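You operate a simulated robot arm through the tools that you are given. There is no shell and no other tool. Be economical: measure what you need, move in short steps, check, and stop when the job is done.

You run a simulated two-armed robot. Do the job below in one go: nothing can be reset, and whatever is moved stays where it is left.

TASK
Eject the casting from the black mould and lay it in the yellow frame.
Fine: mould on the green block before the switch goes on; both yellow keys, one stroke; ejector switch off at the end. Where these are worked on the way, their far stop is far enough and under half their travel is too little: ejector switch.

Only the result counts: the job must be done as asked and must still hold three seconds after the hand-in. Knocking over, shifting, dropping, spilling or breaking anything else fails it.

THE ROBOT
Two 7-joint arms with two-finger parallel grippers on one trunk, on a base that drives. Base frame: it is fixed to the floor where the robot stands at the start and does not move with it; the origin is under the middle of the robot, x ahead of it, y to its left, z up. Units: mm, degrees, N and s.
The left shoulder is at the start at [70, 133, 1176], the right one opposite. With the tool pointing down near the work surface each hand reaches from about 100 to 640 mm from the robot's upright axis, wherever it stands, measured 20 degrees to its own side. Places, roughly: blue air key [300, -800, 800]; drawer heater switch [300, -900, 800]; ejector switch [300, -300, 800]; gauge switch [1000, -900, 800]; green jog key [1000, -700, 800]; pump switch [300, -700, 800]; shaker dial [1000, -600, 800]; shaker switch [1000, -700, 800]; steel pad [500, -300, 900]; top of the green block [500, -300, 900]; white read key [1000, -1000, 800]; yellow frame on the steel bench [500, 100, 800]; yellow key by the pump switch [300, -500, 800]; yellow key by the yellow frame [300, -100, 800]. Payload 1.57 kg a hand.
The tool frame of a hand sits at the grasp point between the pads (the TCP): z along the fingers, y along the line on which they close. The tips reach 30 mm beyond it. The gripper opens to 80 mm. The fingers are 17 mm wide and 12 mm thick; the gripper's body (40 by 82 mm) begins 80 mm behind the TCP.
Orientation is that of the tool frame in the base frame, as a unit quaternion [w, x, y, z]. With the fingers straight down and closing along the base's y, the tool's x points along the base's -x, its y along +y and its z along -z.

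THE INTERFACE
- The arms move only by the tool move_arm. It takes "left_plan", "right_plan" or both (then of equal length, played together; a hand with none holds still); each is a list of rows, each a list of 7 numbers: the turn, a rotation vector about the base's x, y, z in degrees, then the shift along the base's x, y, z in mm, then the finger opening in mm, from 0 to 80. In form: [[ax, ay, az, dx, dy, dz, hand], ...]. A call has 1 to 12 rows; each row shifts and turns the commanded pose from where the row before left it. A row lasts 0.2 s, in which the tool goes at most 50 mm and 8.6 degrees; a call with a longer step from one row to the next is refused whole, and so is a gripper value outside its range. A pose out of reach is approached as far as the arm can. The call stops where the force on the tool passes 40 N (or 10 N more than at its start, if that is more) or the arm is blocked; 0.2 s more then pass. The fingers move at their own pace (about 153 mm/s each) and stop on an object; they squeeze with about 37 N. The grip force told is the motor's: it shows also when the fingers shut on nothing. Time passes only in rows, and 0.2 s behind the last, so rows that do not move let the fingers close. The reply holds the time, the measured pose of the TCP, the force on the tool along the base axes, the opening and the grip force, in the units named above and with some noise, with the torque about the TCP (base axes, N m) and any sound that the robot's microphone picked up.
- Cameras (640 x 400 px; columns grow to the right, rows downward): "scene" is now at [111.7, -38.4, 1376.9]; the picture's right is [-0.54, -0.84, 0.00], its down [-0.69, 0.44, -0.58] and it looks along [0.49, -0.31, -0.81] (base axes); focal length 250 px, centre (320, 200). "left" rides on the left gripper at [72, 7, -122] in its tool frame; the picture's right is [-0.09, 1.00, 0.00], its down [-0.84, -0.08, -0.54] and it looks along [-0.54, -0.05, 0.84] (tool axes); focal length 238 px, centre (320, 200). "right" rides on the right gripper at [72, -7, -122] in its tool frame; the picture's right is [0.09, 1.00, 0.00], its down [-0.84, 0.08, -0.54] and it looks along [-0.54, 0.05, 0.84] (tool axes); focal length 238 px, centre (320, 200). There is no depth. A picture from a camera that has moved, and an enlarged one, comes with that camera's place and axes in the base frame and with its lens.
- get_image(camera): a new picture of that camera. No time passes.
- lift_body(by): slides the trunk up (or, below 0, down) by that many mm; the arms and the scene camera ride with it, the base frame stays. It gives what a move gives, with no picture.
- steer(legs): drives the robot by 1 to 6 legs, each [ahead, left, turn to the left] in mm, mm and degrees, along the robot's own axes; the way and the turn of a leg run together, so that a leg with both is an arc; at most 1500 mm and 180 degrees a leg. The arms and the cameras ride along, it lands a little off, and it stops where it bumps. It gives what a move gives.
- head_to(pan, tilt): turns the head with the scene camera to pan (to the left, within 86 degrees either way) and tilt (down, from -29 to 69), counted from straight ahead of the robot. It gives what a move gives.
- inspect(camera, box): a new picture of the part [left, top, right, bottom] of that camera's present view, enlarged. No time passes.
- close_job(): hands the job in; it is judged then, once.

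Go step by step. Nothing tells you exact positions but the pictures and the camera data: compare them with the known pose of the tool, close in by small moves and look again before you grip or let go. The budget is 120 turns and 88 pictures, counting those below and the enlarged ones. Unless the task says otherwise, let go and move clear before handing in.

The tools are called after "Call:" as a command line: name --argument value ..., lists and objects as JSON in quotes. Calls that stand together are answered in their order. move_arm: Moves the arms, as the interface text tells. Its arguments: {"type":"object","properties":{"left_plan":{"type":"array"},"right_plan":{"type":"array"}},"required":[]} The other tools are called the same way: lift_body (by) slides the trunk up or down; steer (legs) drives the base; head_to (pan, tilt) turns the head that bears the scene camera; get_image (camera) takes a picture; inspect (camera, box) takes an enlarged picture of a part of a camera's view; close_job () hands the job in.

At the start:

```text
clock: 0.0
left_tool_pos: [448.1, -43.5, 1150.8]
left_tcp_rot: [0.001, 0.0, 1.0, 0.0]
left_force: [0.6, 0.4, -0.5]
left_torque: [0.01, 0.02, 0.02]
left_opening: 79.9
left_grasp_force: 0.1
right_tool_pos: [337.2, -298.7, 1128.8]
right_tcp_rot: [0.001, 0.0, 1.0, 0.001]
right_force: [0.1, -0.1, 0.5]
right_torque: [0.0, -0.02, 0.02]
right_opening: 80.2
right_grasp_force: 0.1
trunk travel left (down, up): [-750.0, 190.0]
robot x, y, heading: [-1.8, -2.8, 0.0]
head pan, tilt: [-32.5, 54.4]
```

scene: 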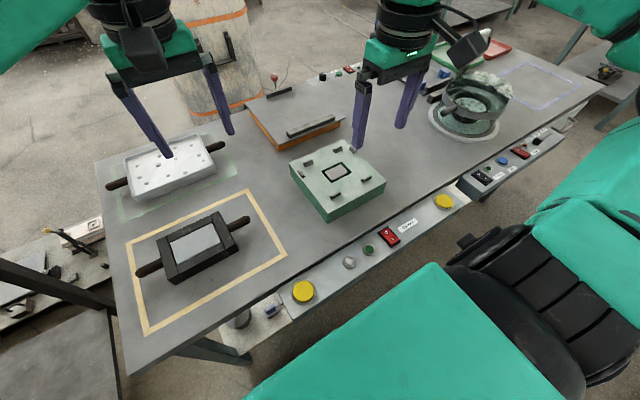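
right: 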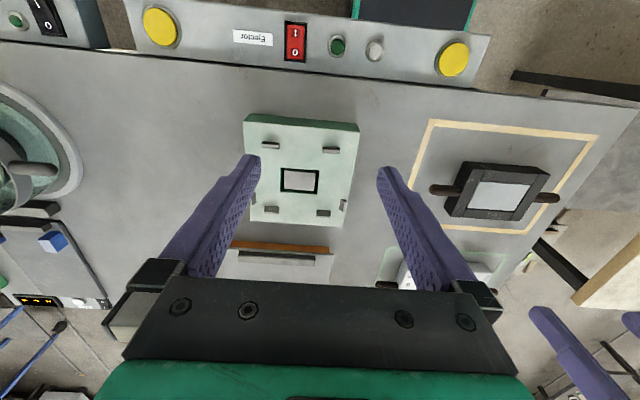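
left: 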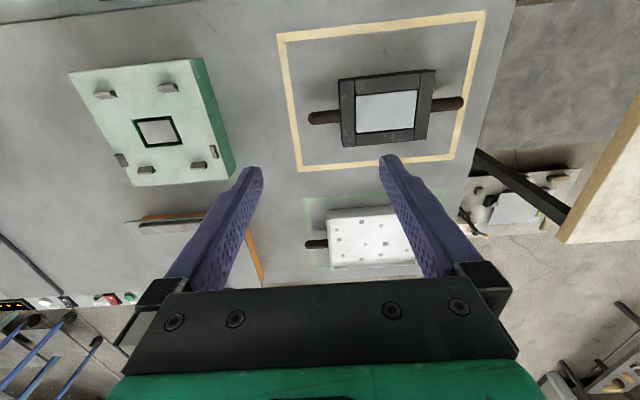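

The black mould with two brown handles sits in the yellow frame, the green block with a centre pad and locating studs is to its right, and the control strip is nearer the robot. I'll take enlarged views first to measure.

Call:
inspect --camera "left" --box '[260, 0, 500, 150]'

Call:
inspect --camera "scene" --box '[270, 130, 470, 310]'

Call:
inspect --camera "scene" --box '[100, 120, 300, 310]'

Call:
inspect --camera "right" --box '[220, 90, 380, 240]'

```text
2.67 times, centred on (380, 75) of left
camera zoom: at [375.5, -37.3, 1272.2], right [0.09, 1.0, 0.0], down [0.84, -0.08, 0.54], along [0.54, -0.05, -0.84], focal length 636 px, centre (160, 533)
```

zoom: 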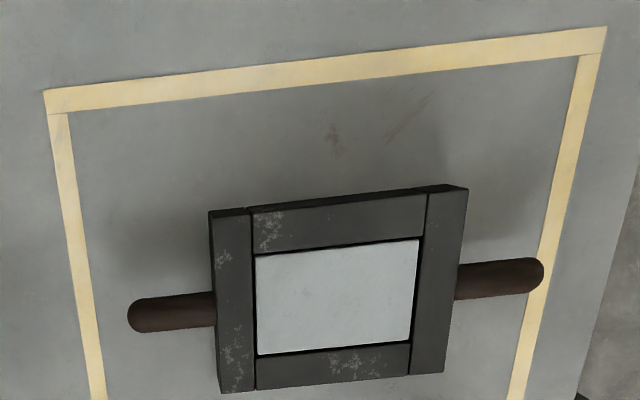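

```text
2.22 times, centred on (370, 220) of scene
camera zoom: at [111.7, -38.4, 1376.9], right [-0.54, -0.84, 0.0], down [-0.69, 0.44, -0.58], along [0.49, -0.31, -0.81], focal length 555 px, centre (209, 156)
```

zoom: 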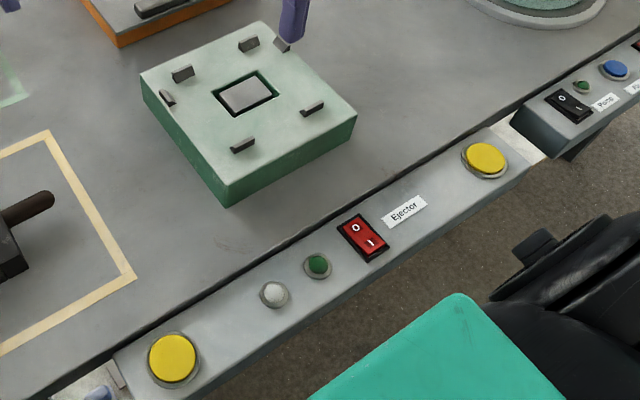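

```text
2.11 times, centred on (200, 215) of scene
camera zoom: at [111.7, -38.4, 1376.9], right [-0.54, -0.84, 0.0], down [-0.69, 0.44, -0.58], along [0.49, -0.31, -0.81], focal length 526 px, centre (573, 168)
```

zoom: 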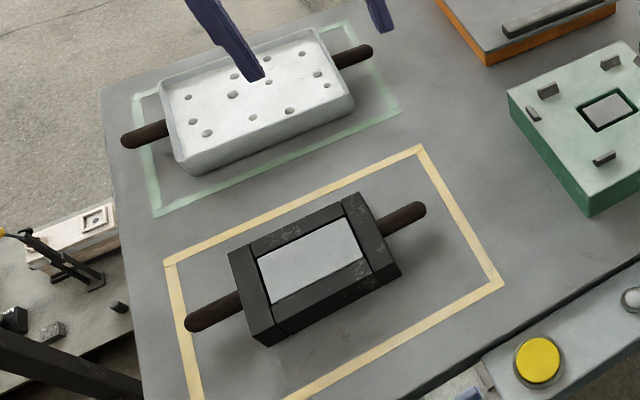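

```text
2.67 times, centred on (300, 165) of right
camera zoom: at [263.8, -306.0, 1250.8], right [-0.09, 1.0, 0.0], down [0.84, 0.08, 0.54], along [0.54, 0.05, -0.84], focal length 636 px, centre (373, 293)
```

zoom: 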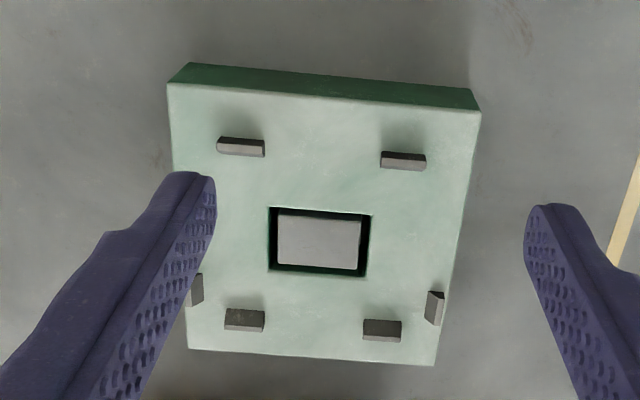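

Triangulating puts the block's pad at about (479, -325, 854). The mould is centred near (478, 67), about 153 x 112 mm, with handles at y ≈ -40 and 175. I'll turn both hands so they close along x and move them above the handles.

Call:
move_arm --left_plan '[[0, 0, -8.182, 2.7, 19.8, -10, 80], [0, 0, -8.182, 2.7, 19.8, -10, 80], [0, 0, -8.182, 2.7, 19.8, -10, 80], [0, 0, -8.182, 2.7, 19.8, -10, 80], [0, 0, -8.182, 2.7, 19.8, -10, 80], [0, 0, -8.182, 2.7, 19.8, -10, 80], [0, 0, -8.182, 2.7, 19.8, -10, 80], [0, 0, -8.182, 2.7, 19.8, -10, 80], [0, 0, -8.182, 2.7, 19.8, -10, 80], [0, 0, -8.182, 2.7, 19.8, -10, 80], [0, 0, -8.182, 2.7, 19.8, -10, 80]]' --right_plan '[[0, 0, 8.182, 13, 23.5, -9, 80], [0, 0, 8.182, 13, 23.5, -9, 80], [0, 0, 8.182, 13, 23.5, -9, 80], [0, 0, 8.182, 13, 23.5, -9, 80], [0, 0, 8.182, 13, 23.5, -9, 80], [0, 0, 8.182, 13, 23.5, -9, 80], [0, 0, 8.182, 13, 23.5, -9, 80], [0, 0, 8.182, 13, 23.5, -9, 80], [0, 0, 8.182, 13, 23.5, -9, 80], [0, 0, 8.182, 13, 23.5, -9, 80], [0, 0, 8.182, 13, 23.5, -9, 80]]'

Call:
get_image --camera "left"

Call:
get_image --camera "right"

```text
clock: 2.4
left_tool_pos: [474.7, 176.4, 1041.7]
left_tcp_rot: [0.002, 0.708, 0.706, 0.0]
left_force: [-0.4, 1.0, -0.6]
left_torque: [-0.02, -0.03, 0.0]
left_opening: 79.9
left_grasp_force: 0.0
right_tool_pos: [214.0, -34.1, 1017.1]
right_tcp_rot: [0.005, -0.704, 0.71, -0.003]
right_force: [-0.2, -0.3, 0.2]
right_torque: [0.0, -0.01, 0.07]
right_opening: 80.1
right_grasp_force: 0.0
right hand out of reach, approached as far as the arm can: row 5, 6, 7, 8, 9, 10, 11
trunk travel left (down, up): [-750.0, 190.0]
robot x, y, heading: [0.4, -1.4, -0.0]
head pan, tilt: [-32.5, 54.4]
```

```text
80 pictures are left
camera left: at [482.2, 248.3, 1162.4], right [1.0, -0.09, 0.0], down [-0.08, -0.84, 0.54], along [-0.05, -0.54, -0.84], focal length 238 px, centre (320, 200)
```

left: 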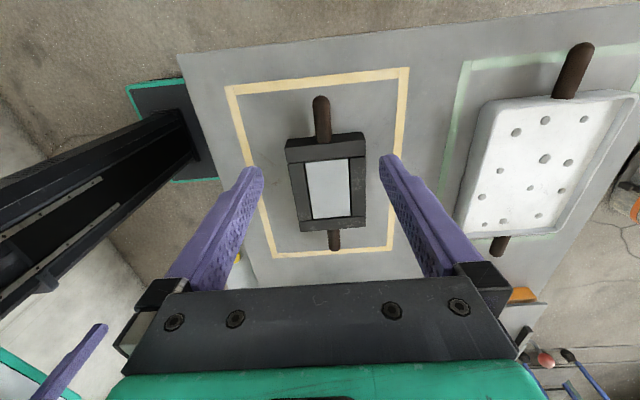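

```text
79 pictures are left
camera right: at [217.6, -106.8, 1139.4], right [-1.0, -0.08, -0.01], down [-0.08, 0.84, 0.54], along [-0.04, 0.54, -0.84], focal length 238 px, centre (320, 200)
```

right: 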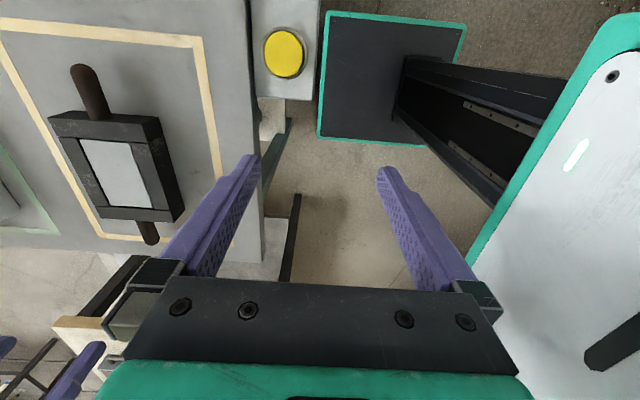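

The right arm fell short there because it's too close to the centreline. I'll drive the robot 70 mm left so the mould lies centrally, and raise nothing else yet.

Call:
steer --legs '[[0, 70, 0]]'

Call:
head_to --pan 0 --tilt 60

Call:
get_image --camera "scene"

```text
clock: 3.4
left_tool_pos: [476.8, 242.7, 1041.2]
left_tcp_rot: [-0.001, 0.708, 0.707, 0.001]
left_force: [0.3, 0.1, 0.1]
left_torque: [0.01, 0.06, -0.01]
left_opening: 80.0
left_grasp_force: 0.0
right_tool_pos: [214.7, 33.6, 1017.8]
right_tcp_rot: [0.005, -0.702, 0.712, -0.001]
right_force: [1.3, 0.1, -0.3]
right_torque: [-0.01, 0.01, 0.0]
right_opening: 79.9
right_grasp_force: 0.1
trunk travel left (down, up): [-750.0, 190.0]
robot x, y, heading: [-1.4, 68.1, 0.1]
head pan, tilt: [-32.5, 54.4]
```

```text
clock: 4.4
left_tool_pos: [476.2, 245.5, 1041.5]
left_tcp_rot: [0.0, 0.707, 0.707, 0.0]
left_force: [0.9, -0.9, -0.2]
left_torque: [-0.02, 0.02, -0.01]
left_opening: 80.1
left_grasp_force: 0.1
right_tool_pos: [215.1, 33.9, 1016.8]
right_tcp_rot: [0.004, -0.703, 0.711, -0.001]
right_force: [0.8, -0.4, -0.4]
right_torque: [0.0, -0.02, 0.01]
right_opening: 79.7
right_grasp_force: 0.1
trunk travel left (down, up): [-750.0, 190.0]
robot x, y, heading: [-0.5, 73.6, -0.1]
head pan, tilt: [0.0, 60.0]
```

```text
78 pictures are left
camera scene: at [117.1, 70.6, 1370.1], right [0.0, -1.0, 0.0], down [-0.87, 0.0, -0.5], along [0.5, 0.0, -0.87], focal length 250 px, centre (320, 200)
```

scene: 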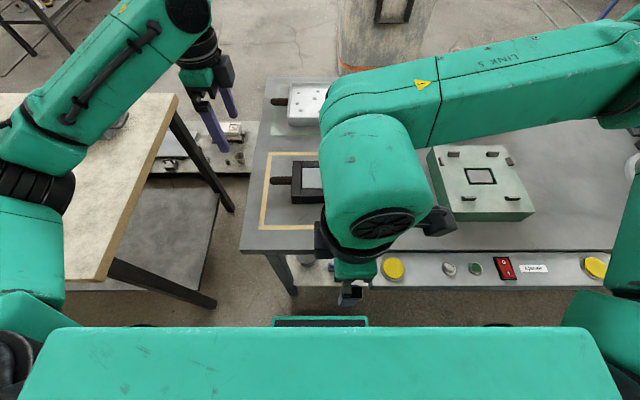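

I see the mould under the right forearm. I'll bring the left hand back over its handle and move the right hand outward in y first, then forward.

Call:
move_arm --left_plan '[[0, 0, 0, 0, -24, 0, 80], [0, 0, 0, 0, -24, 0, 80], [0, 0, 0, 0, -22, 0, 80], [0, 0, 0, 0, 0, 0, 80]]' --right_plan '[[0, 0, 0, 0, -30, 0, 80], [0, 0, 0, 0, -30, 0, 80], [0, 0, 0, 0, -30, 0, 80], [0, 0, 0, 0, -20, 0, 80]]'

```text
clock: 5.4
left_tool_pos: [476.6, 176.1, 1040.9]
left_tcp_rot: [0.0, 0.708, 0.706, 0.0]
left_force: [0.4, -1.0, -0.8]
left_torque: [0.01, -0.02, 0.03]
left_opening: 80.1
left_grasp_force: 0.0
right_tool_pos: [187.9, -5.8, 1015.2]
right_tcp_rot: [0.004, -0.702, 0.712, -0.003]
right_force: [-0.6, -0.4, 0.2]
right_torque: [-0.01, 0.04, -0.01]
right_opening: 79.9
right_grasp_force: 0.1
right hand out of reach, approached as far as the arm can: row 1, 2, 3, 4
trunk travel left (down, up): [-750.0, 190.0]
robot x, y, heading: [-2.0, 72.5, -0.2]
head pan, tilt: [0.0, 60.0]
```

The right arm is stuck in an awkward pose, so I'll undo its turn and move it out to its own side.

Call:
move_arm --right_plan '[[0, 0, -8.182, -10, -14, 8, 80], [0, 0, -8.182, -10, -14, 8, 80], [0, 0, -8.182, -10, -14, 8, 80], [0, 0, -8.182, -10, -14, 8, 80], [0, 0, -8.182, -10, -14, 8, 80], [0, 0, -8.182, -10, -14, 8, 80], [0, 0, -8.182, -10, -14, 8, 80], [0, 0, -8.182, -10, -14, 8, 80], [0, 0, -8.182, -10, -14, 8, 80], [0, 0, -8.182, -10, -14, 8, 80], [0, 0, -8.182, -10, -14, 8, 80]]'

```text
clock: 7.8
left_tool_pos: [476.9, 176.0, 1040.5]
left_tcp_rot: [0.0, 0.707, 0.707, 0.0]
left_force: [0.1, 0.3, 0.0]
left_torque: [-0.01, 0.03, 0.02]
left_opening: 79.8
left_grasp_force: 0.0
right_tool_pos: [163.7, -81.2, 1122.1]
right_tcp_rot: [-0.003, -0.182, 0.983, -0.002]
right_force: [0.1, -0.2, -1.0]
right_torque: [-0.01, -0.01, 0.0]
right_opening: 80.0
right_grasp_force: 0.0
right hand out of reach, approached as far as the arm can: row 1, 2, 3, 4, 5, 6, 7, 8, 9, 10, 11
trunk travel left (down, up): [-750.0, 190.0]
robot x, y, heading: [1.7, 73.1, -0.0]
head pan, tilt: [0.0, 60.0]
```

Call:
move_arm --right_plan '[[0, 0, -7, 10, -30, 0, 80], [0, 0, -7, 15, -30, 0, 80], [0, 0, -7, 20, -30, 0, 80], [0, 0, 0, 20, -30, 0, 80], [0, 0, 0, 25, -20, 0, 80], [0, 0, 0, 25, 0, 0, 80], [0, 0, 0, 30, 0, 0, 80], [0, 0, 0, 30, 0, 0, 80]]'

```text
clock: 9.6
left_tool_pos: [477.2, 175.5, 1039.7]
left_tcp_rot: [-0.001, 0.707, 0.707, 0.0]
left_force: [0.5, 0.1, -0.2]
left_torque: [0.02, 0.0, 0.01]
left_opening: 80.0
left_grasp_force: 0.0
right_tool_pos: [324.5, -186.8, 1124.6]
right_tcp_rot: [-0.005, -0.041, 0.999, -0.03]
right_force: [-0.5, 0.1, 0.7]
right_torque: [0.0, 0.0, 0.0]
right_opening: 79.8
right_grasp_force: 0.1
right hand out of reach, approached as far as the arm can: row 3, 4
trunk travel left (down, up): [-750.0, 190.0]
robot x, y, heading: [-0.8, 74.3, 0.1]
head pan, tilt: [0.0, 60.0]
```

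Call:
move_arm --right_plan '[[0, 0, 0, 25, 0, -15, 80], [0, 0, 0, 25, 0, -15, 80], [0, 0, 0, 25, 0, -15, 80], [0, 0, 0, 25, 0, -15, 80], [0, 0, 0, 25, 0, -15, 80], [0, 0, 0, 25, 0, -15, 80], [0, 0, 5, 0, 0, 0, 80], [0, 0, 8, 0, 0, 0, 80], [0, 0, 8, 0, 0, 0, 80], [0, 0, 8, 0, 0, 0, 80], [0, 0, 8, 0, 0, 0, 80]]'

```text
clock: 12.0
left_tool_pos: [477.4, 176.1, 1041.7]
left_tcp_rot: [0.001, 0.708, 0.706, 0.0]
left_force: [0.6, 0.3, 0.1]
left_torque: [0.01, 0.01, 0.01]
left_opening: 79.8
left_grasp_force: 0.1
right_tool_pos: [397.5, -94.6, 1021.4]
right_tcp_rot: [0.006, -0.352, 0.935, -0.032]
right_force: [0.1, -0.1, 0.3]
right_torque: [-0.02, -0.01, 0.0]
right_opening: 80.0
right_grasp_force: 0.1
right hand out of reach, approached as far as the arm can: row 8, 9, 10, 11
trunk travel left (down, up): [-750.0, 190.0]
robot x, y, heading: [0.4, 72.7, -0.2]
head pan, tilt: [0.0, 60.0]
```

Turning left seems to hit a joint limit, so I'll turn the right hand the other way. Closing along x is all that matters.

Call:
move_arm --right_plan '[[0, 0, -8.4, 5, -20, 0, 80], [0, 0, -8.4, 5, -20, 0, 80], [0, 0, -8.4, 5, -20, 0, 80], [0, 0, -8.4, 10, -20, 0, 80], [0, 0, -8.4, 10, -10, 0, 80], [0, 0, -8.4, 10, 0, 0, 80], [0, 0, -8.4, 10, 0, 0, 80], [0, 0, -8.4, 10, 0, 0, 80], [0, 0, -8.4, 0, 0, 0, 80], [0, 0, -8.4, 0, 0, 0, 80], [0, 0, -8.4, 0, 0, 0, 80], [0, 0, -8.4, 0, 0, 0, 80]]'

```text
clock: 14.6
left_tool_pos: [477.4, 176.5, 1039.6]
left_tcp_rot: [0.001, 0.708, 0.706, 0.0]
left_force: [0.0, 0.2, 0.2]
left_torque: [0.0, 0.0, 0.03]
left_opening: 80.1
left_grasp_force: 0.1
right_tool_pos: [461.5, -184.0, 1021.2]
right_tcp_rot: [-0.022, 0.495, 0.868, -0.022]
right_force: [1.1, 0.5, 0.4]
right_torque: [0.03, -0.01, -0.01]
right_opening: 80.1
right_grasp_force: 0.0
trunk travel left (down, up): [-750.0, 190.0]
robot x, y, heading: [-3.7, 67.6, -0.3]
head pan, tilt: [0.0, 60.0]
```

Call:
move_arm --right_plan '[[0.94, -3.44, 0, 4, 20, 0, 80], [0, 0, -7.65, 4, 25, 0, 80], [0, 0, -7.65, 4, 25, 0, 80], [0, 0, -7.65, 4, 25, 0, 80], [0, 0, -7.65, 2, 25, 0, 80], [0, 0, 0, 0, 24, 0, 80], [0, 0, 0, 0, 0, 0, 80]]'

Call:
get_image --camera "right"

Call:
get_image --camera "left"

```text
clock: 16.2
left_tool_pos: [477.1, 174.8, 1040.4]
left_tcp_rot: [-0.001, 0.708, 0.706, -0.001]
left_force: [0.1, -0.1, -0.5]
left_torque: [0.04, 0.0, 0.06]
left_opening: 80.0
left_grasp_force: 0.1
right_tool_pos: [478.1, -40.8, 1021.7]
right_tcp_rot: [0.001, 0.708, 0.706, 0.0]
right_force: [-1.0, -0.9, 0.7]
right_torque: [0.01, 0.0, 0.0]
right_opening: 79.9
right_grasp_force: 0.0
trunk travel left (down, up): [-750.0, 190.0]
robot x, y, heading: [-0.9, 71.0, -0.2]
head pan, tilt: [0.0, 60.0]
```

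```text
77 pictures are left
camera right: at [472.3, 29.9, 1143.6], right [1.0, 0.09, 0.0], down [0.08, -0.84, 0.54], along [0.05, -0.54, -0.84], focal length 238 px, centre (320, 200)
```

right: 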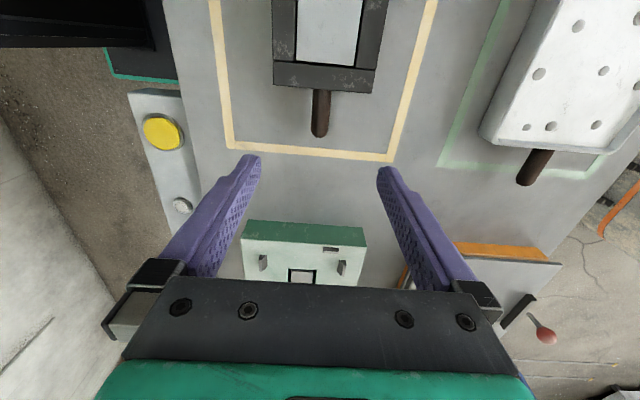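

```text
76 pictures are left
camera left: at [483.7, 246.3, 1161.9], right [1.0, -0.09, 0.0], down [-0.08, -0.84, 0.54], along [-0.05, -0.54, -0.84], focal length 238 px, centre (320, 200)
```

left: 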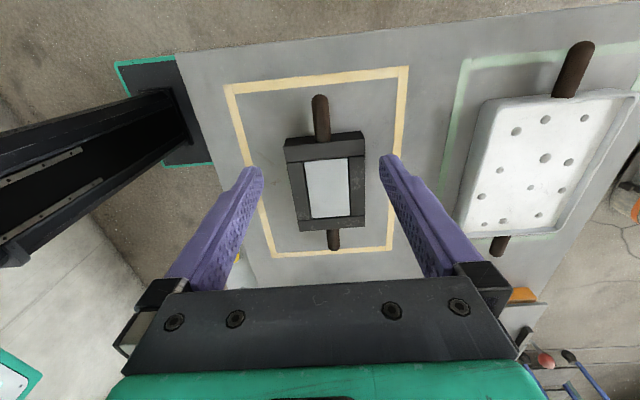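

Both hands now sit over the handles, with handle height about z 845 and the table about 820–830. I'll descend part way and measure again.

Call:
move_arm --left_plan '[[0, 0, 0, 0, 0, -25, 80], [0, 0, 0, 0, 0, -25, 80], [0, 0, 0, 0, 0, -25, 80], [0, 0, 0, 0, 0, -25, 80], [0, 0, 0, 0, 0, -20, 80], [0, 0, 0, 0, 0, -10, 80]]' --right_plan '[[0, 0, 0, 0, 0, -25, 80], [0, 0, 0, 0, 0, -25, 80], [0, 0, 0, 0, 0, -25, 80], [0, 0, 0, 0, 0, -25, 80], [0, 0, 0, 0, 0, -11, 80], [0, 0, 0, 0, 0, 0, 80]]'

Call:
get_image --camera "right"

Call:
get_image --camera "left"

Call:
get_image --camera "scene"

```text
clock: 17.6
left_tool_pos: [477.4, 175.2, 910.9]
left_tcp_rot: [0.0, 0.707, 0.707, -0.001]
left_force: [-0.8, 0.2, 0.4]
left_torque: [0.01, -0.02, 0.03]
left_opening: 79.8
left_grasp_force: 0.0
right_tool_pos: [462.7, -61.3, 919.2]
right_tcp_rot: [0.001, 0.707, 0.708, 0.0]
right_force: [0.2, -0.1, 0.5]
right_torque: [0.02, 0.01, 0.02]
right_opening: 80.0
right_grasp_force: 0.0
right hand out of reach, approached as far as the arm can: row 1, 2, 3, 4, 5
trunk travel left (down, up): [-750.0, 190.0]
robot x, y, heading: [-0.6, 71.7, -0.1]
head pan, tilt: [0.0, 60.0]
```

```text
75 pictures are left
camera right: at [454.7, 10.5, 1041.5], right [1.0, 0.09, 0.0], down [0.08, -0.84, 0.54], along [0.05, -0.54, -0.84], focal length 238 px, centre (320, 200)
```

right: 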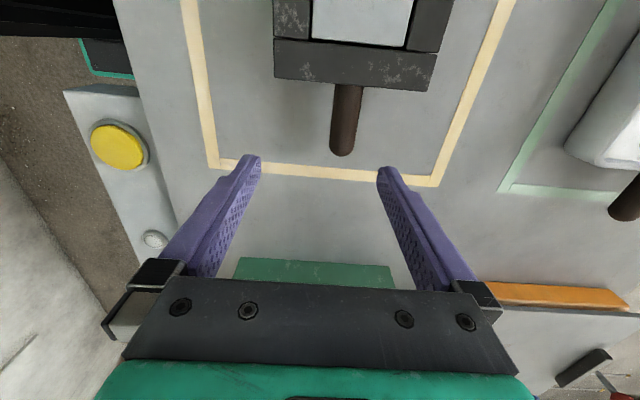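

```text
74 pictures are left
camera left: at [483.0, 246.9, 1031.7], right [1.0, -0.09, 0.0], down [-0.08, -0.84, 0.54], along [-0.05, -0.54, -0.84], focal length 238 px, centre (320, 200)
```

left: 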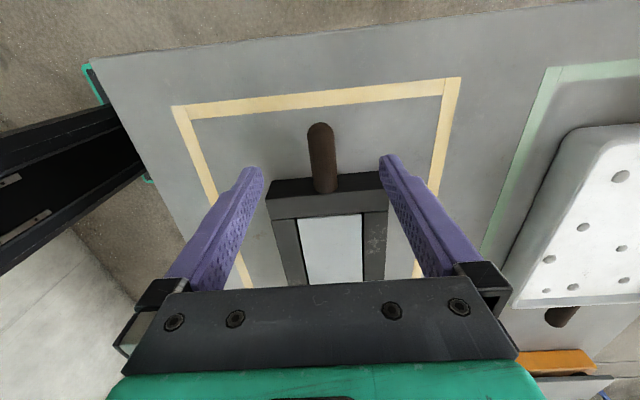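

```text
73 pictures are left
camera scene: at [117.1, 71.5, 1370.1], right [0.0, -1.0, 0.0], down [-0.87, 0.0, -0.5], along [0.5, 0.0, -0.87], focal length 250 px, centre (320, 200)
```

scene: 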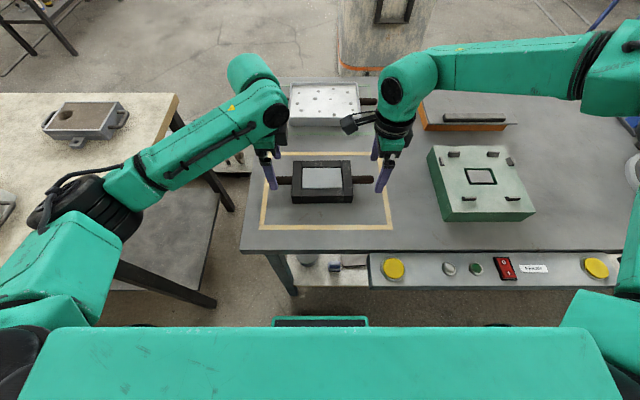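

The right arm can't hold that orientation lower down, but it did at z 1021. I'll raise both hands back to that height and lower the trunk instead.

Call:
move_arm --left_plan '[[0, 0, 0, 0, 0, 25, 80], [0, 0, 0, 0, 0, 25, 80], [0, 0, 0, 0, -5, 25, 80], [0, 0, 0, 0, 0, 25, 80], [0, 0, 0, 0, 0, 20, 80], [0, 0, 0, 0, 0, 0, 80]]' --right_plan '[[0, 0, 0, 0, 0, 25, 80], [0, 0, 0, 0, 0, 25, 80], [0, 0, 0, 0, 0, 25, 80], [0, 0, 0, 0, 0, 25, 80], [0, 0, 0, 8, 10, 11, 80], [0, 0, 0, 8, 9, 0, 80]]'

Call:
lift_body --by -100

```text
clock: 19.0
left_tool_pos: [478.0, 169.9, 1031.1]
left_tcp_rot: [-0.001, 0.708, 0.706, 0.0]
left_force: [-0.5, -0.4, 0.8]
left_torque: [0.01, 0.03, 0.0]
left_opening: 80.0
left_grasp_force: 0.1
right_tool_pos: [476.5, -40.7, 1030.8]
right_tcp_rot: [0.0, 0.707, 0.708, 0.0]
right_force: [0.7, -0.7, 0.2]
right_torque: [-0.06, 0.0, -0.01]
right_opening: 79.9
right_grasp_force: 0.1
trunk travel left (down, up): [-750.0, 190.0]
robot x, y, heading: [-0.8, 71.1, -0.1]
head pan, tilt: [0.0, 60.0]
```

```text
clock: 20.3
left_tool_pos: [476.5, 170.8, 931.7]
left_tcp_rot: [0.0, 0.708, 0.706, 0.0]
left_force: [-0.2, -0.1, -0.7]
left_torque: [0.03, 0.01, -0.01]
left_opening: 80.0
left_grasp_force: 0.1
right_tool_pos: [477.3, -40.8, 931.1]
right_tcp_rot: [0.003, 0.707, 0.708, 0.0]
right_force: [0.6, -0.6, -0.4]
right_torque: [-0.01, 0.03, 0.01]
right_opening: 79.9
right_grasp_force: 0.0
trunk travel left (down, up): [-650.0, 290.0]
robot x, y, heading: [1.0, 69.3, -0.5]
head pan, tilt: [0.0, 60.0]
```

Call:
lift_body --by -50

Call:
get_image --camera "right"

Call:
get_image --camera "left"

Call:
get_image --camera "scene"

```text
clock: 21.2
left_tool_pos: [477.0, 170.8, 880.8]
left_tcp_rot: [0.0, 0.708, 0.706, 0.0]
left_force: [-0.5, 0.1, -0.2]
left_torque: [0.01, 0.0, 0.02]
left_opening: 79.7
left_grasp_force: 0.1
right_tool_pos: [478.1, -41.1, 881.6]
right_tcp_rot: [0.002, 0.707, 0.707, -0.001]
right_force: [0.3, -0.7, 0.5]
right_torque: [0.03, 0.03, 0.02]
right_opening: 79.8
right_grasp_force: 0.0
trunk travel left (down, up): [-600.0, 340.0]
robot x, y, heading: [-1.8, 69.4, -0.0]
head pan, tilt: [0.0, 60.0]
```

```text
72 pictures are left
camera right: at [470.5, 30.4, 1003.0], right [1.0, 0.09, 0.0], down [0.08, -0.84, 0.54], along [0.05, -0.54, -0.84], focal length 238 px, centre (320, 200)
```

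right: 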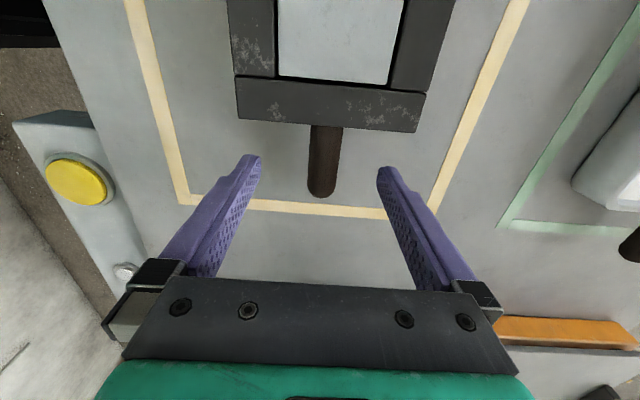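

```text
71 pictures are left
camera left: at [483.7, 241.1, 1003.1], right [1.0, -0.09, 0.0], down [-0.08, -0.84, 0.54], along [-0.05, -0.54, -0.84], focal length 238 px, centre (320, 200)
```

left: 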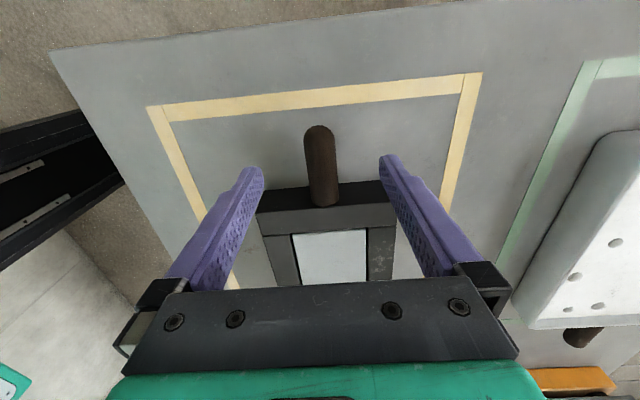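

```text
70 pictures are left
camera scene: at [116.8, 71.5, 1220.1], right [0.0, -1.0, 0.0], down [-0.87, 0.0, -0.5], along [0.5, 0.0, -0.87], focal length 250 px, centre (320, 200)
```

scene: 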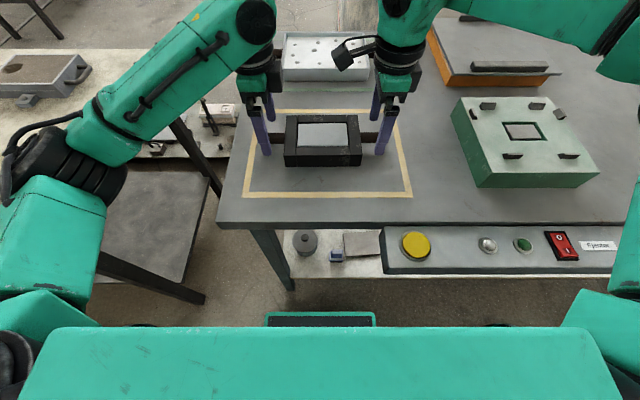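

Both handles are centred between the fingers. I'll descend gently to about z 860, with a force check.

Call:
move_arm --left_plan '[[0, 0, 0, 1, 0, -8, 80], [0, 0, 0, 0, 0, -8, 80], [0, 0, 0, 0, 0, -4, 80], [0, 0, 0, 0, 0, 0, 80]]' --right_plan '[[0, 0, 0, 1, 0, -8, 80], [0, 0, 0, 0, 0, -8, 80], [0, 0, 0, 0, 0, -4, 80], [0, 0, 0, 0, 0, 0, 80]]'

Call:
inspect --camera "scene" --box '[210, 60, 430, 200]'

```text
clock: 22.2
left_tool_pos: [479.1, 170.2, 861.4]
left_tcp_rot: [0.001, 0.707, 0.707, 0.0]
left_force: [0.2, -0.9, 0.4]
left_torque: [-0.02, -0.01, 0.01]
left_opening: 80.0
left_grasp_force: 0.0
right_tool_pos: [479.3, -40.5, 861.6]
right_tcp_rot: [0.001, 0.706, 0.708, -0.001]
right_force: [-0.6, 1.0, -0.4]
right_torque: [0.01, 0.01, 0.0]
right_opening: 79.7
right_grasp_force: 0.2
trunk travel left (down, up): [-600.0, 340.0]
robot x, y, heading: [1.3, 70.5, 0.1]
head pan, tilt: [0.0, 60.0]
```

```text
2.86 times, centred on (320, 130) of scene
camera zoom: at [117.1, 71.5, 1220.1], right [0.0, -1.0, 0.0], down [-0.87, 0.0, -0.5], along [0.5, 0.0, -0.87], focal length 714 px, centre (320, 400)
```

zoom: 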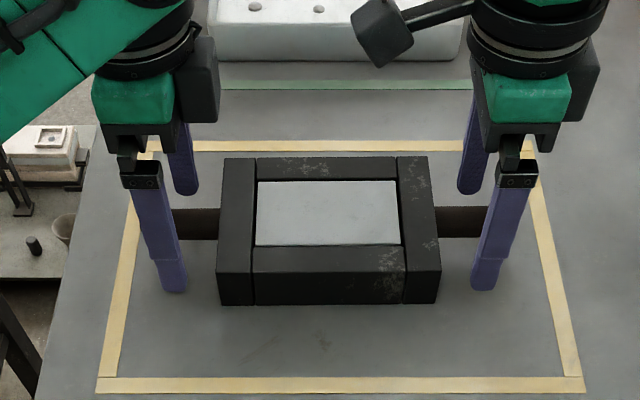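

Fingers straddle both handles without contact. I'll close both hands together.

Call:
move_arm --left_plan '[[0, 0, 0, 0, 0, -3, 80], [0, 0, 0, 0, 0, 0, 0], [0, 0, 0, 0, 0, 0, 0], [0, 0, 0, 0, 0, 0, 0]]' --right_plan '[[0, 0, 0, 0, 0, -3, 80], [0, 0, 0, 0, 0, 0, 0], [0, 0, 0, 0, 0, 0, 0], [0, 0, 0, 0, 0, 0, 0]]'

Call:
inspect --camera "scene" --box '[210, 60, 430, 200]'

```text
clock: 23.2
left_tool_pos: [479.3, 170.2, 858.7]
left_tcp_rot: [0.0, 0.708, 0.707, 0.001]
left_force: [-0.1, 0.4, 1.0]
left_torque: [0.07, -0.06, 0.0]
left_opening: 21.6
left_grasp_force: 34.8
right_tool_pos: [478.8, -41.7, 858.4]
right_tcp_rot: [0.001, 0.707, 0.707, 0.0]
right_force: [2.0, -0.6, 0.2]
right_torque: [0.05, -0.08, -0.06]
right_opening: 21.5
right_grasp_force: 34.3
trunk travel left (down, up): [-600.0, 340.0]
robot x, y, heading: [0.6, 71.9, 0.2]
head pan, tilt: [0.0, 60.0]
```

```text
2.86 times, centred on (320, 130) of scene
camera zoom: at [117.4, 71.5, 1220.1], right [0.0, -1.0, 0.0], down [-0.87, 0.0, -0.5], along [0.5, 0.0, -0.87], focal length 714 px, centre (320, 400)
```

zoom: 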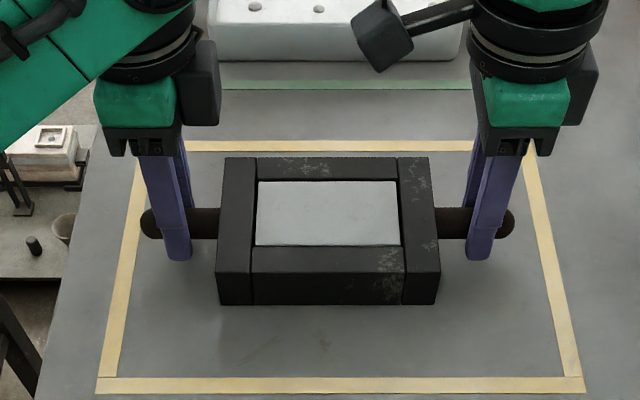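

Both handles are gripped, 21.5 mm wide. Now I'll lift with the trunk, since that keeps the hands' geometry.

Call:
lift_body --by 90

Call:
get_image --camera "scene"

```text
clock: 24.5
left_tool_pos: [479.7, 169.2, 947.4]
left_tcp_rot: [0.0, 0.708, 0.706, 0.001]
left_force: [0.0, 0.8, -0.1]
left_torque: [0.01, 0.0, 0.0]
left_opening: 0.0
left_grasp_force: 21.5
right_tool_pos: [478.7, -41.1, 947.7]
right_tcp_rot: [0.002, 0.706, 0.708, 0.0]
right_force: [0.6, -0.6, 0.1]
right_torque: [0.0, -0.01, 0.01]
right_opening: 0.0
right_grasp_force: 21.6
trunk travel left (down, up): [-690.0, 250.0]
robot x, y, heading: [-2.6, 71.3, -0.1]
head pan, tilt: [0.0, 60.0]
```

```text
67 pictures are left
camera scene: at [117.4, 71.4, 1310.0], right [0.0, -1.0, 0.0], down [-0.87, 0.0, -0.5], along [0.5, 0.0, -0.87], focal length 250 px, centre (320, 200)
```

scene: 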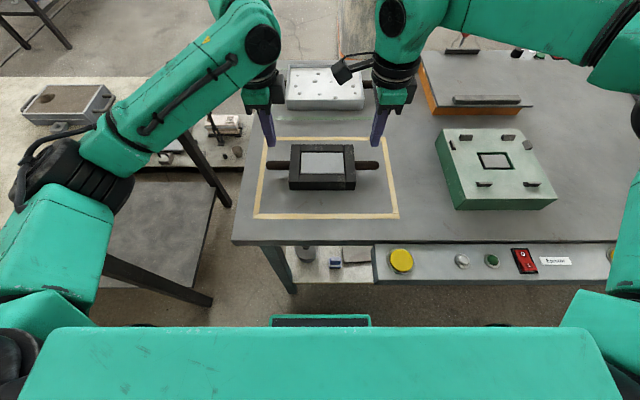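

The handles slipped out of the grip, and the mould is still in place. I'll regrip deeper, finding the table with a light touch, and lift more slowly.

Call:
move_arm --left_plan '[[0, 0, 0, 0, 0, 0, 80], [0, 0, 0, 0, 0, 0, 80], [0, 0, 0, 0, 0, 0, 80]]' --right_plan '[[0, 0, 0, 0, 0, 0, 80], [0, 0, 0, 0, 0, 0, 80], [0, 0, 0, 0, 0, 0, 80]]'

Call:
get_image --camera "left"

Call:
get_image --camera "right"

```text
clock: 25.3
left_tool_pos: [477.6, 169.5, 948.0]
left_tcp_rot: [0.0, 0.708, 0.707, 0.0]
left_force: [0.4, -0.1, 0.8]
left_torque: [0.02, 0.02, 0.01]
left_opening: 80.0
left_grasp_force: 0.1
right_tool_pos: [477.7, -42.1, 947.5]
right_tcp_rot: [0.002, 0.706, 0.708, 0.0]
right_force: [-0.8, 0.4, -0.5]
right_torque: [0.01, -0.01, -0.02]
right_opening: 80.1
right_grasp_force: 0.0
trunk travel left (down, up): [-690.0, 250.0]
robot x, y, heading: [1.9, 68.9, 0.2]
head pan, tilt: [0.0, 60.0]
```

```text
66 pictures are left
camera left: at [485.5, 240.8, 1069.7], right [1.0, -0.09, 0.0], down [-0.08, -0.84, 0.54], along [-0.05, -0.54, -0.84], focal length 238 px, centre (320, 200)
```

left: 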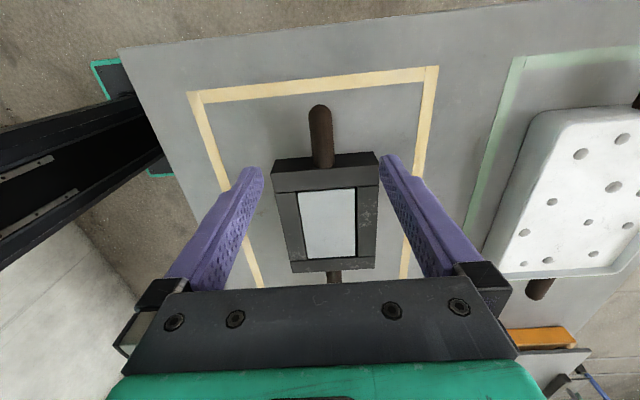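

```text
65 pictures are left
camera right: at [471.2, 29.6, 1070.3], right [1.0, 0.09, 0.0], down [0.08, -0.84, 0.54], along [0.05, -0.54, -0.84], focal length 238 px, centre (320, 200)
```

right: 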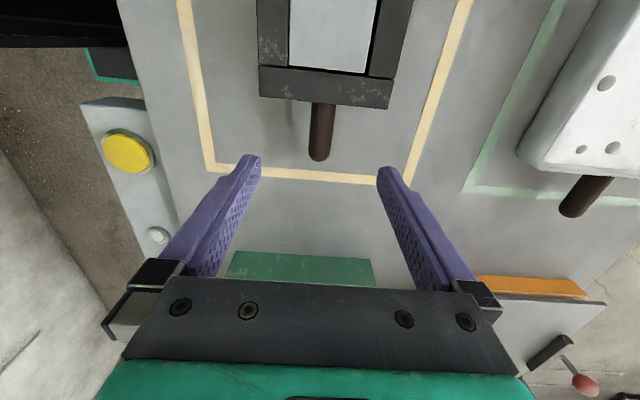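

Call:
lift_body --by -90

Call:
move_arm --left_plan '[[0, 0, 0, 0, 0, -3, 80], [0, 0, 0, 0, 0, -3, 80], [0, 0, 0, 0, 0, -2, 80], [0, 0, 0, 0, 0, 0, 80]]' --right_plan '[[0, 0, 0, 0, 0, -3, 80], [0, 0, 0, 0, 0, -3, 80], [0, 0, 0, 0, 0, -2, 80], [0, 0, 0, 0, 0, 0, 80]]'

Call:
inspect --camera "scene" --box '[210, 60, 430, 200]'

```text
clock: 26.6
left_tool_pos: [479.2, 170.6, 858.8]
left_tcp_rot: [0.0, 0.708, 0.706, 0.0]
left_force: [0.1, -0.1, 0.2]
left_torque: [-0.04, 0.01, -0.02]
left_opening: 79.9
left_grasp_force: 0.0
right_tool_pos: [478.6, -41.4, 858.9]
right_tcp_rot: [0.003, 0.707, 0.707, 0.001]
right_force: [0.1, -0.2, -0.3]
right_torque: [0.02, 0.01, 0.03]
right_opening: 80.2
right_grasp_force: 0.1
trunk travel left (down, up): [-600.0, 340.0]
robot x, y, heading: [2.5, 72.4, -0.3]
head pan, tilt: [0.0, 60.0]
```

```text
clock: 27.6
left_tool_pos: [479.2, 168.8, 850.8]
left_tcp_rot: [0.0, 0.708, 0.706, 0.001]
left_force: [0.0, -0.3, -0.3]
left_torque: [0.02, 0.02, -0.03]
left_opening: 79.8
left_grasp_force: 0.1
right_tool_pos: [477.0, -42.2, 850.1]
right_tcp_rot: [0.002, 0.706, 0.709, 0.0]
right_force: [-1.3, 1.0, -0.4]
right_torque: [0.0, -0.01, 0.0]
right_opening: 79.9
right_grasp_force: 0.1
trunk travel left (down, up): [-600.0, 340.0]
robot x, y, heading: [-0.7, 68.3, 0.1]
head pan, tilt: [0.0, 60.0]
```

```text
2.86 times, centred on (320, 130) of scene
camera zoom: at [117.1, 71.5, 1220.1], right [0.0, -1.0, 0.0], down [-0.87, 0.0, -0.5], along [0.5, 0.0, -0.87], focal length 714 px, centre (320, 400)
```

zoom: 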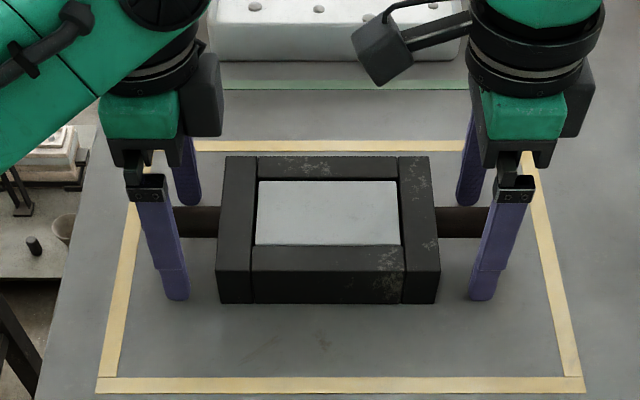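

Call:
move_arm --left_plan '[[0, 0, 0, 0, 0, -2, 80], [0, 0, 0, 0, 0, -2, 80], [0, 0, 0, 0, 0, -2, 80], [0, 0, 0, 0, 0, 0, 80]]' --right_plan '[[0, 0, 0, 0, 0, -2, 80], [0, 0, 0, 0, 0, -2, 80], [0, 0, 0, 0, 0, -2, 80], [0, 0, 0, 0, 0, 0, 80]]'

```text
clock: 28.7
left_tool_pos: [478.7, 169.5, 851.6]
left_tcp_rot: [0.006, 0.707, 0.707, 0.004]
left_force: [0.9, 3.7, 22.7]
left_torque: [0.22, 1.09, -0.25]
left_opening: 79.7
left_grasp_force: 0.0
right_tool_pos: [475.9, -42.2, 849.6]
right_tcp_rot: [0.003, 0.707, 0.707, 0.008]
right_force: [2.6, -4.2, 20.8]
right_torque: [-0.23, 0.85, 0.24]
right_opening: 77.4
right_grasp_force: 0.0
trunk travel left (down, up): [-600.0, 340.0]
robot x, y, heading: [-2.6, 72.5, -0.3]
head pan, tilt: [0.0, 60.0]
stopped in row 4 (right hand): the force on the tool passed its limit (the readings are from after the stop); the commanded pose is now the measured one
```

The table is at z ≈ 820. I'll back off 2 mm and grip for several rows, then raise slowly by the arms to test.

Call:
move_arm --left_plan '[[0, 0, 0, 0, 0, 2, 80], [0, 0, 0, 0, 0, 0, 0], [0, 0, 0, 0, 0, 0, 0], [0, 0, 0, 0, 0, 0, 0], [0, 0, 0, 0, 0, 2, 0], [0, 0, 0, 0, 0, 2, 0], [0, 0, 0, 0, 0, 2, 0], [0, 0, 0, 0, 0, 2, 0], [0, 0, 0, 0, 0, 2, 0]]' --right_plan '[[0, 0, 0, 1, 0, 2, 80], [0, 0, 0, 0, 0, 0, 0], [0, 0, 0, 0, 0, 0, 0], [0, 0, 0, 0, 0, 0, 0], [0, 0, 0, 0, 0, 2, 0], [0, 0, 0, 0, 0, 2, 0], [0, 0, 0, 0, 0, 2, 0], [0, 0, 0, 0, 0, 2, 0], [0, 0, 0, 0, 0, 2, 0]]'

Call:
inspect --camera "scene" --box '[210, 60, 430, 200]'

```text
clock: 30.7
left_tool_pos: [482.1, 169.0, 856.7]
left_tcp_rot: [0.002, 0.707, 0.707, 0.001]
left_force: [-2.4, -10.6, -4.2]
left_torque: [-0.03, -0.02, -0.19]
left_opening: 21.4
left_grasp_force: 34.7
right_tool_pos: [480.6, -41.4, 857.4]
right_tcp_rot: [0.001, 0.706, 0.708, 0.004]
right_force: [1.6, 10.7, -8.3]
right_torque: [-0.42, 0.06, -0.19]
right_opening: 21.4
right_grasp_force: 34.0
trunk travel left (down, up): [-600.0, 340.0]
robot x, y, heading: [2.3, 71.6, 0.3]
head pan, tilt: [0.0, 60.0]
```

```text
2.86 times, centred on (320, 130) of scene
camera zoom: at [119.3, 71.5, 1219.8], right [0.0, -1.0, 0.0], down [-0.87, 0.0, -0.5], along [0.5, 0.0, -0.87], focal length 714 px, centre (320, 400)
```

zoom: 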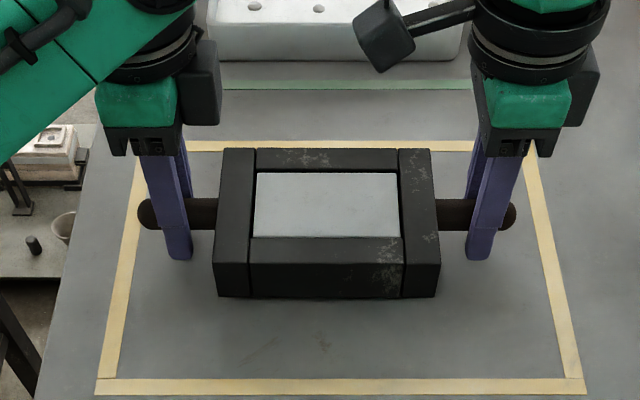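

It's lifting now. I'll keep raising slowly.

Call:
move_arm --left_plan '[[0, 0, 0, 0, 0, 3, 0], [0, 0, 0, 0, 0, 3, 0], [0, 0, 0, 0, 0, 3, 0], [0, 0, 0, 0, 0, 3, 0], [0, 0, 0, 0, 0, 3, 0], [0, 0, 0, 0, 0, 3, 0], [0, 0, 0, 0, 0, 3, 0], [0, 0, 0, 0, 0, 3, 0]]' --right_plan '[[0, 0, 0, 0, 0, 3, 0], [0, 0, 0, 0, 0, 3, 0], [0, 0, 0, 0, 0, 3, 0], [0, 0, 0, 0, 0, 3, 0], [0, 0, 0, 0, 0, 3, 0], [0, 0, 0, 0, 0, 3, 0], [0, 0, 0, 0, 0, 3, 0], [0, 0, 0, 0, 0, 3, 0]]'

Call:
inspect --camera "scene" --box '[210, 60, 430, 200]'

```text
clock: 32.5
left_tool_pos: [482.1, 169.3, 881.4]
left_tcp_rot: [0.002, 0.708, 0.706, 0.002]
left_force: [-2.2, -11.0, -7.6]
left_torque: [0.06, 0.0, -0.25]
left_opening: 21.5
left_grasp_force: 34.5
right_tool_pos: [480.5, -41.6, 883.2]
right_tcp_rot: [0.001, 0.707, 0.707, 0.004]
right_force: [3.1, 11.8, -4.4]
right_torque: [0.27, -0.04, -0.24]
right_opening: 21.8
right_grasp_force: 34.7
trunk travel left (down, up): [-600.0, 340.0]
robot x, y, heading: [-2.8, 67.7, -0.1]
head pan, tilt: [0.0, 60.0]
```

```text
2.86 times, centred on (320, 130) of scene
camera zoom: at [119.0, 71.4, 1219.9], right [0.0, -1.0, 0.0], down [-0.87, 0.0, -0.5], along [0.5, 0.0, -0.87], focal length 714 px, centre (320, 400)
```

zoom: 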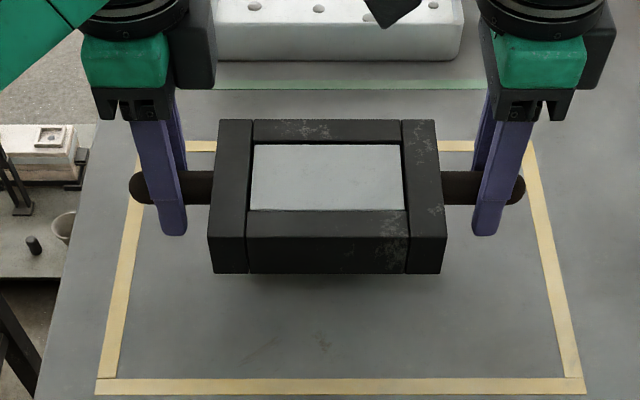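

Call:
move_arm --left_plan '[[0, 0, 0, 0, 0, 4, 0], [0, 0, 0, 0, 0, 4, 0], [0, 0, 0, 0, 0, 4, 0], [0, 0, 0, 0, 0, 4, 0], [0, 0, 0, 0, 0, 4, 0], [0, 0, 0, 0, 0, 4, 0], [0, 0, 0, 0, 0, 4, 0], [0, 0, 0, 0, 0, 4, 0], [0, 0, 0, 0, 0, 4, 0], [0, 0, 0, 0, 0, 4, 0], [0, 0, 0, 0, 0, 4, 0], [0, 0, 0, 0, 0, 4, 0]]' --right_plan '[[0, 0, 0, 0, 0, 4, 0], [0, 0, 0, 0, 0, 4, 0], [0, 0, 0, 0, 0, 4, 0], [0, 0, 0, 0, 0, 4, 0], [0, 0, 0, 0, 0, 4, 0], [0, 0, 0, 0, 0, 4, 0], [0, 0, 0, 0, 0, 4, 0], [0, 0, 0, 0, 0, 4, 0], [0, 0, 0, 0, 0, 4, 0], [0, 0, 0, 0, 0, 4, 0], [0, 0, 0, 0, 0, 4, 0], [0, 0, 0, 0, 0, 4, 0]]'

Call:
steer --legs '[[0, -60, 0]]'

Call:
get_image --camera "scene"

```text
clock: 35.1
left_tool_pos: [482.1, 169.5, 929.5]
left_tcp_rot: [0.002, 0.708, 0.706, 0.0]
left_force: [-2.8, -15.4, -5.7]
left_torque: [0.19, 0.05, -0.32]
left_opening: 21.5
left_grasp_force: 34.5
right_tool_pos: [481.4, -42.8, 929.6]
right_tcp_rot: [0.001, 0.706, 0.708, 0.003]
right_force: [3.3, 16.4, -5.7]
right_torque: [-0.12, -0.03, -0.33]
right_opening: 21.5
right_grasp_force: 34.6
trunk travel left (down, up): [-600.0, 340.0]
robot x, y, heading: [1.0, 69.0, 0.0]
head pan, tilt: [0.0, 60.0]
```

```text
clock: 36.1
left_tool_pos: [482.4, 112.7, 930.2]
left_tcp_rot: [0.004, 0.706, 0.708, 0.0]
left_force: [-1.6, -17.6, -2.3]
left_torque: [-0.55, 0.13, -0.13]
left_opening: 21.7
left_grasp_force: 34.6
right_tool_pos: [481.4, -98.2, 930.4]
right_tcp_rot: [0.001, 0.706, 0.708, 0.004]
right_force: [1.8, 16.9, -9.3]
right_torque: [-0.18, -0.15, -0.18]
right_opening: 21.5
right_grasp_force: 34.3
trunk travel left (down, up): [-600.0, 340.0]
robot x, y, heading: [0.7, 14.7, -0.1]
head pan, tilt: [0.0, 60.0]
```

```text
61 pictures are left
camera scene: at [119.1, 14.3, 1219.8], right [0.0, -1.0, 0.0], down [-0.87, 0.0, -0.5], along [0.5, 0.0, -0.87], focal length 250 px, centre (320, 200)
```

scene: 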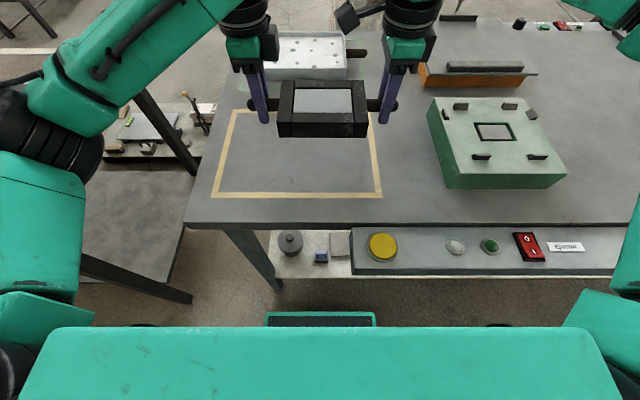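

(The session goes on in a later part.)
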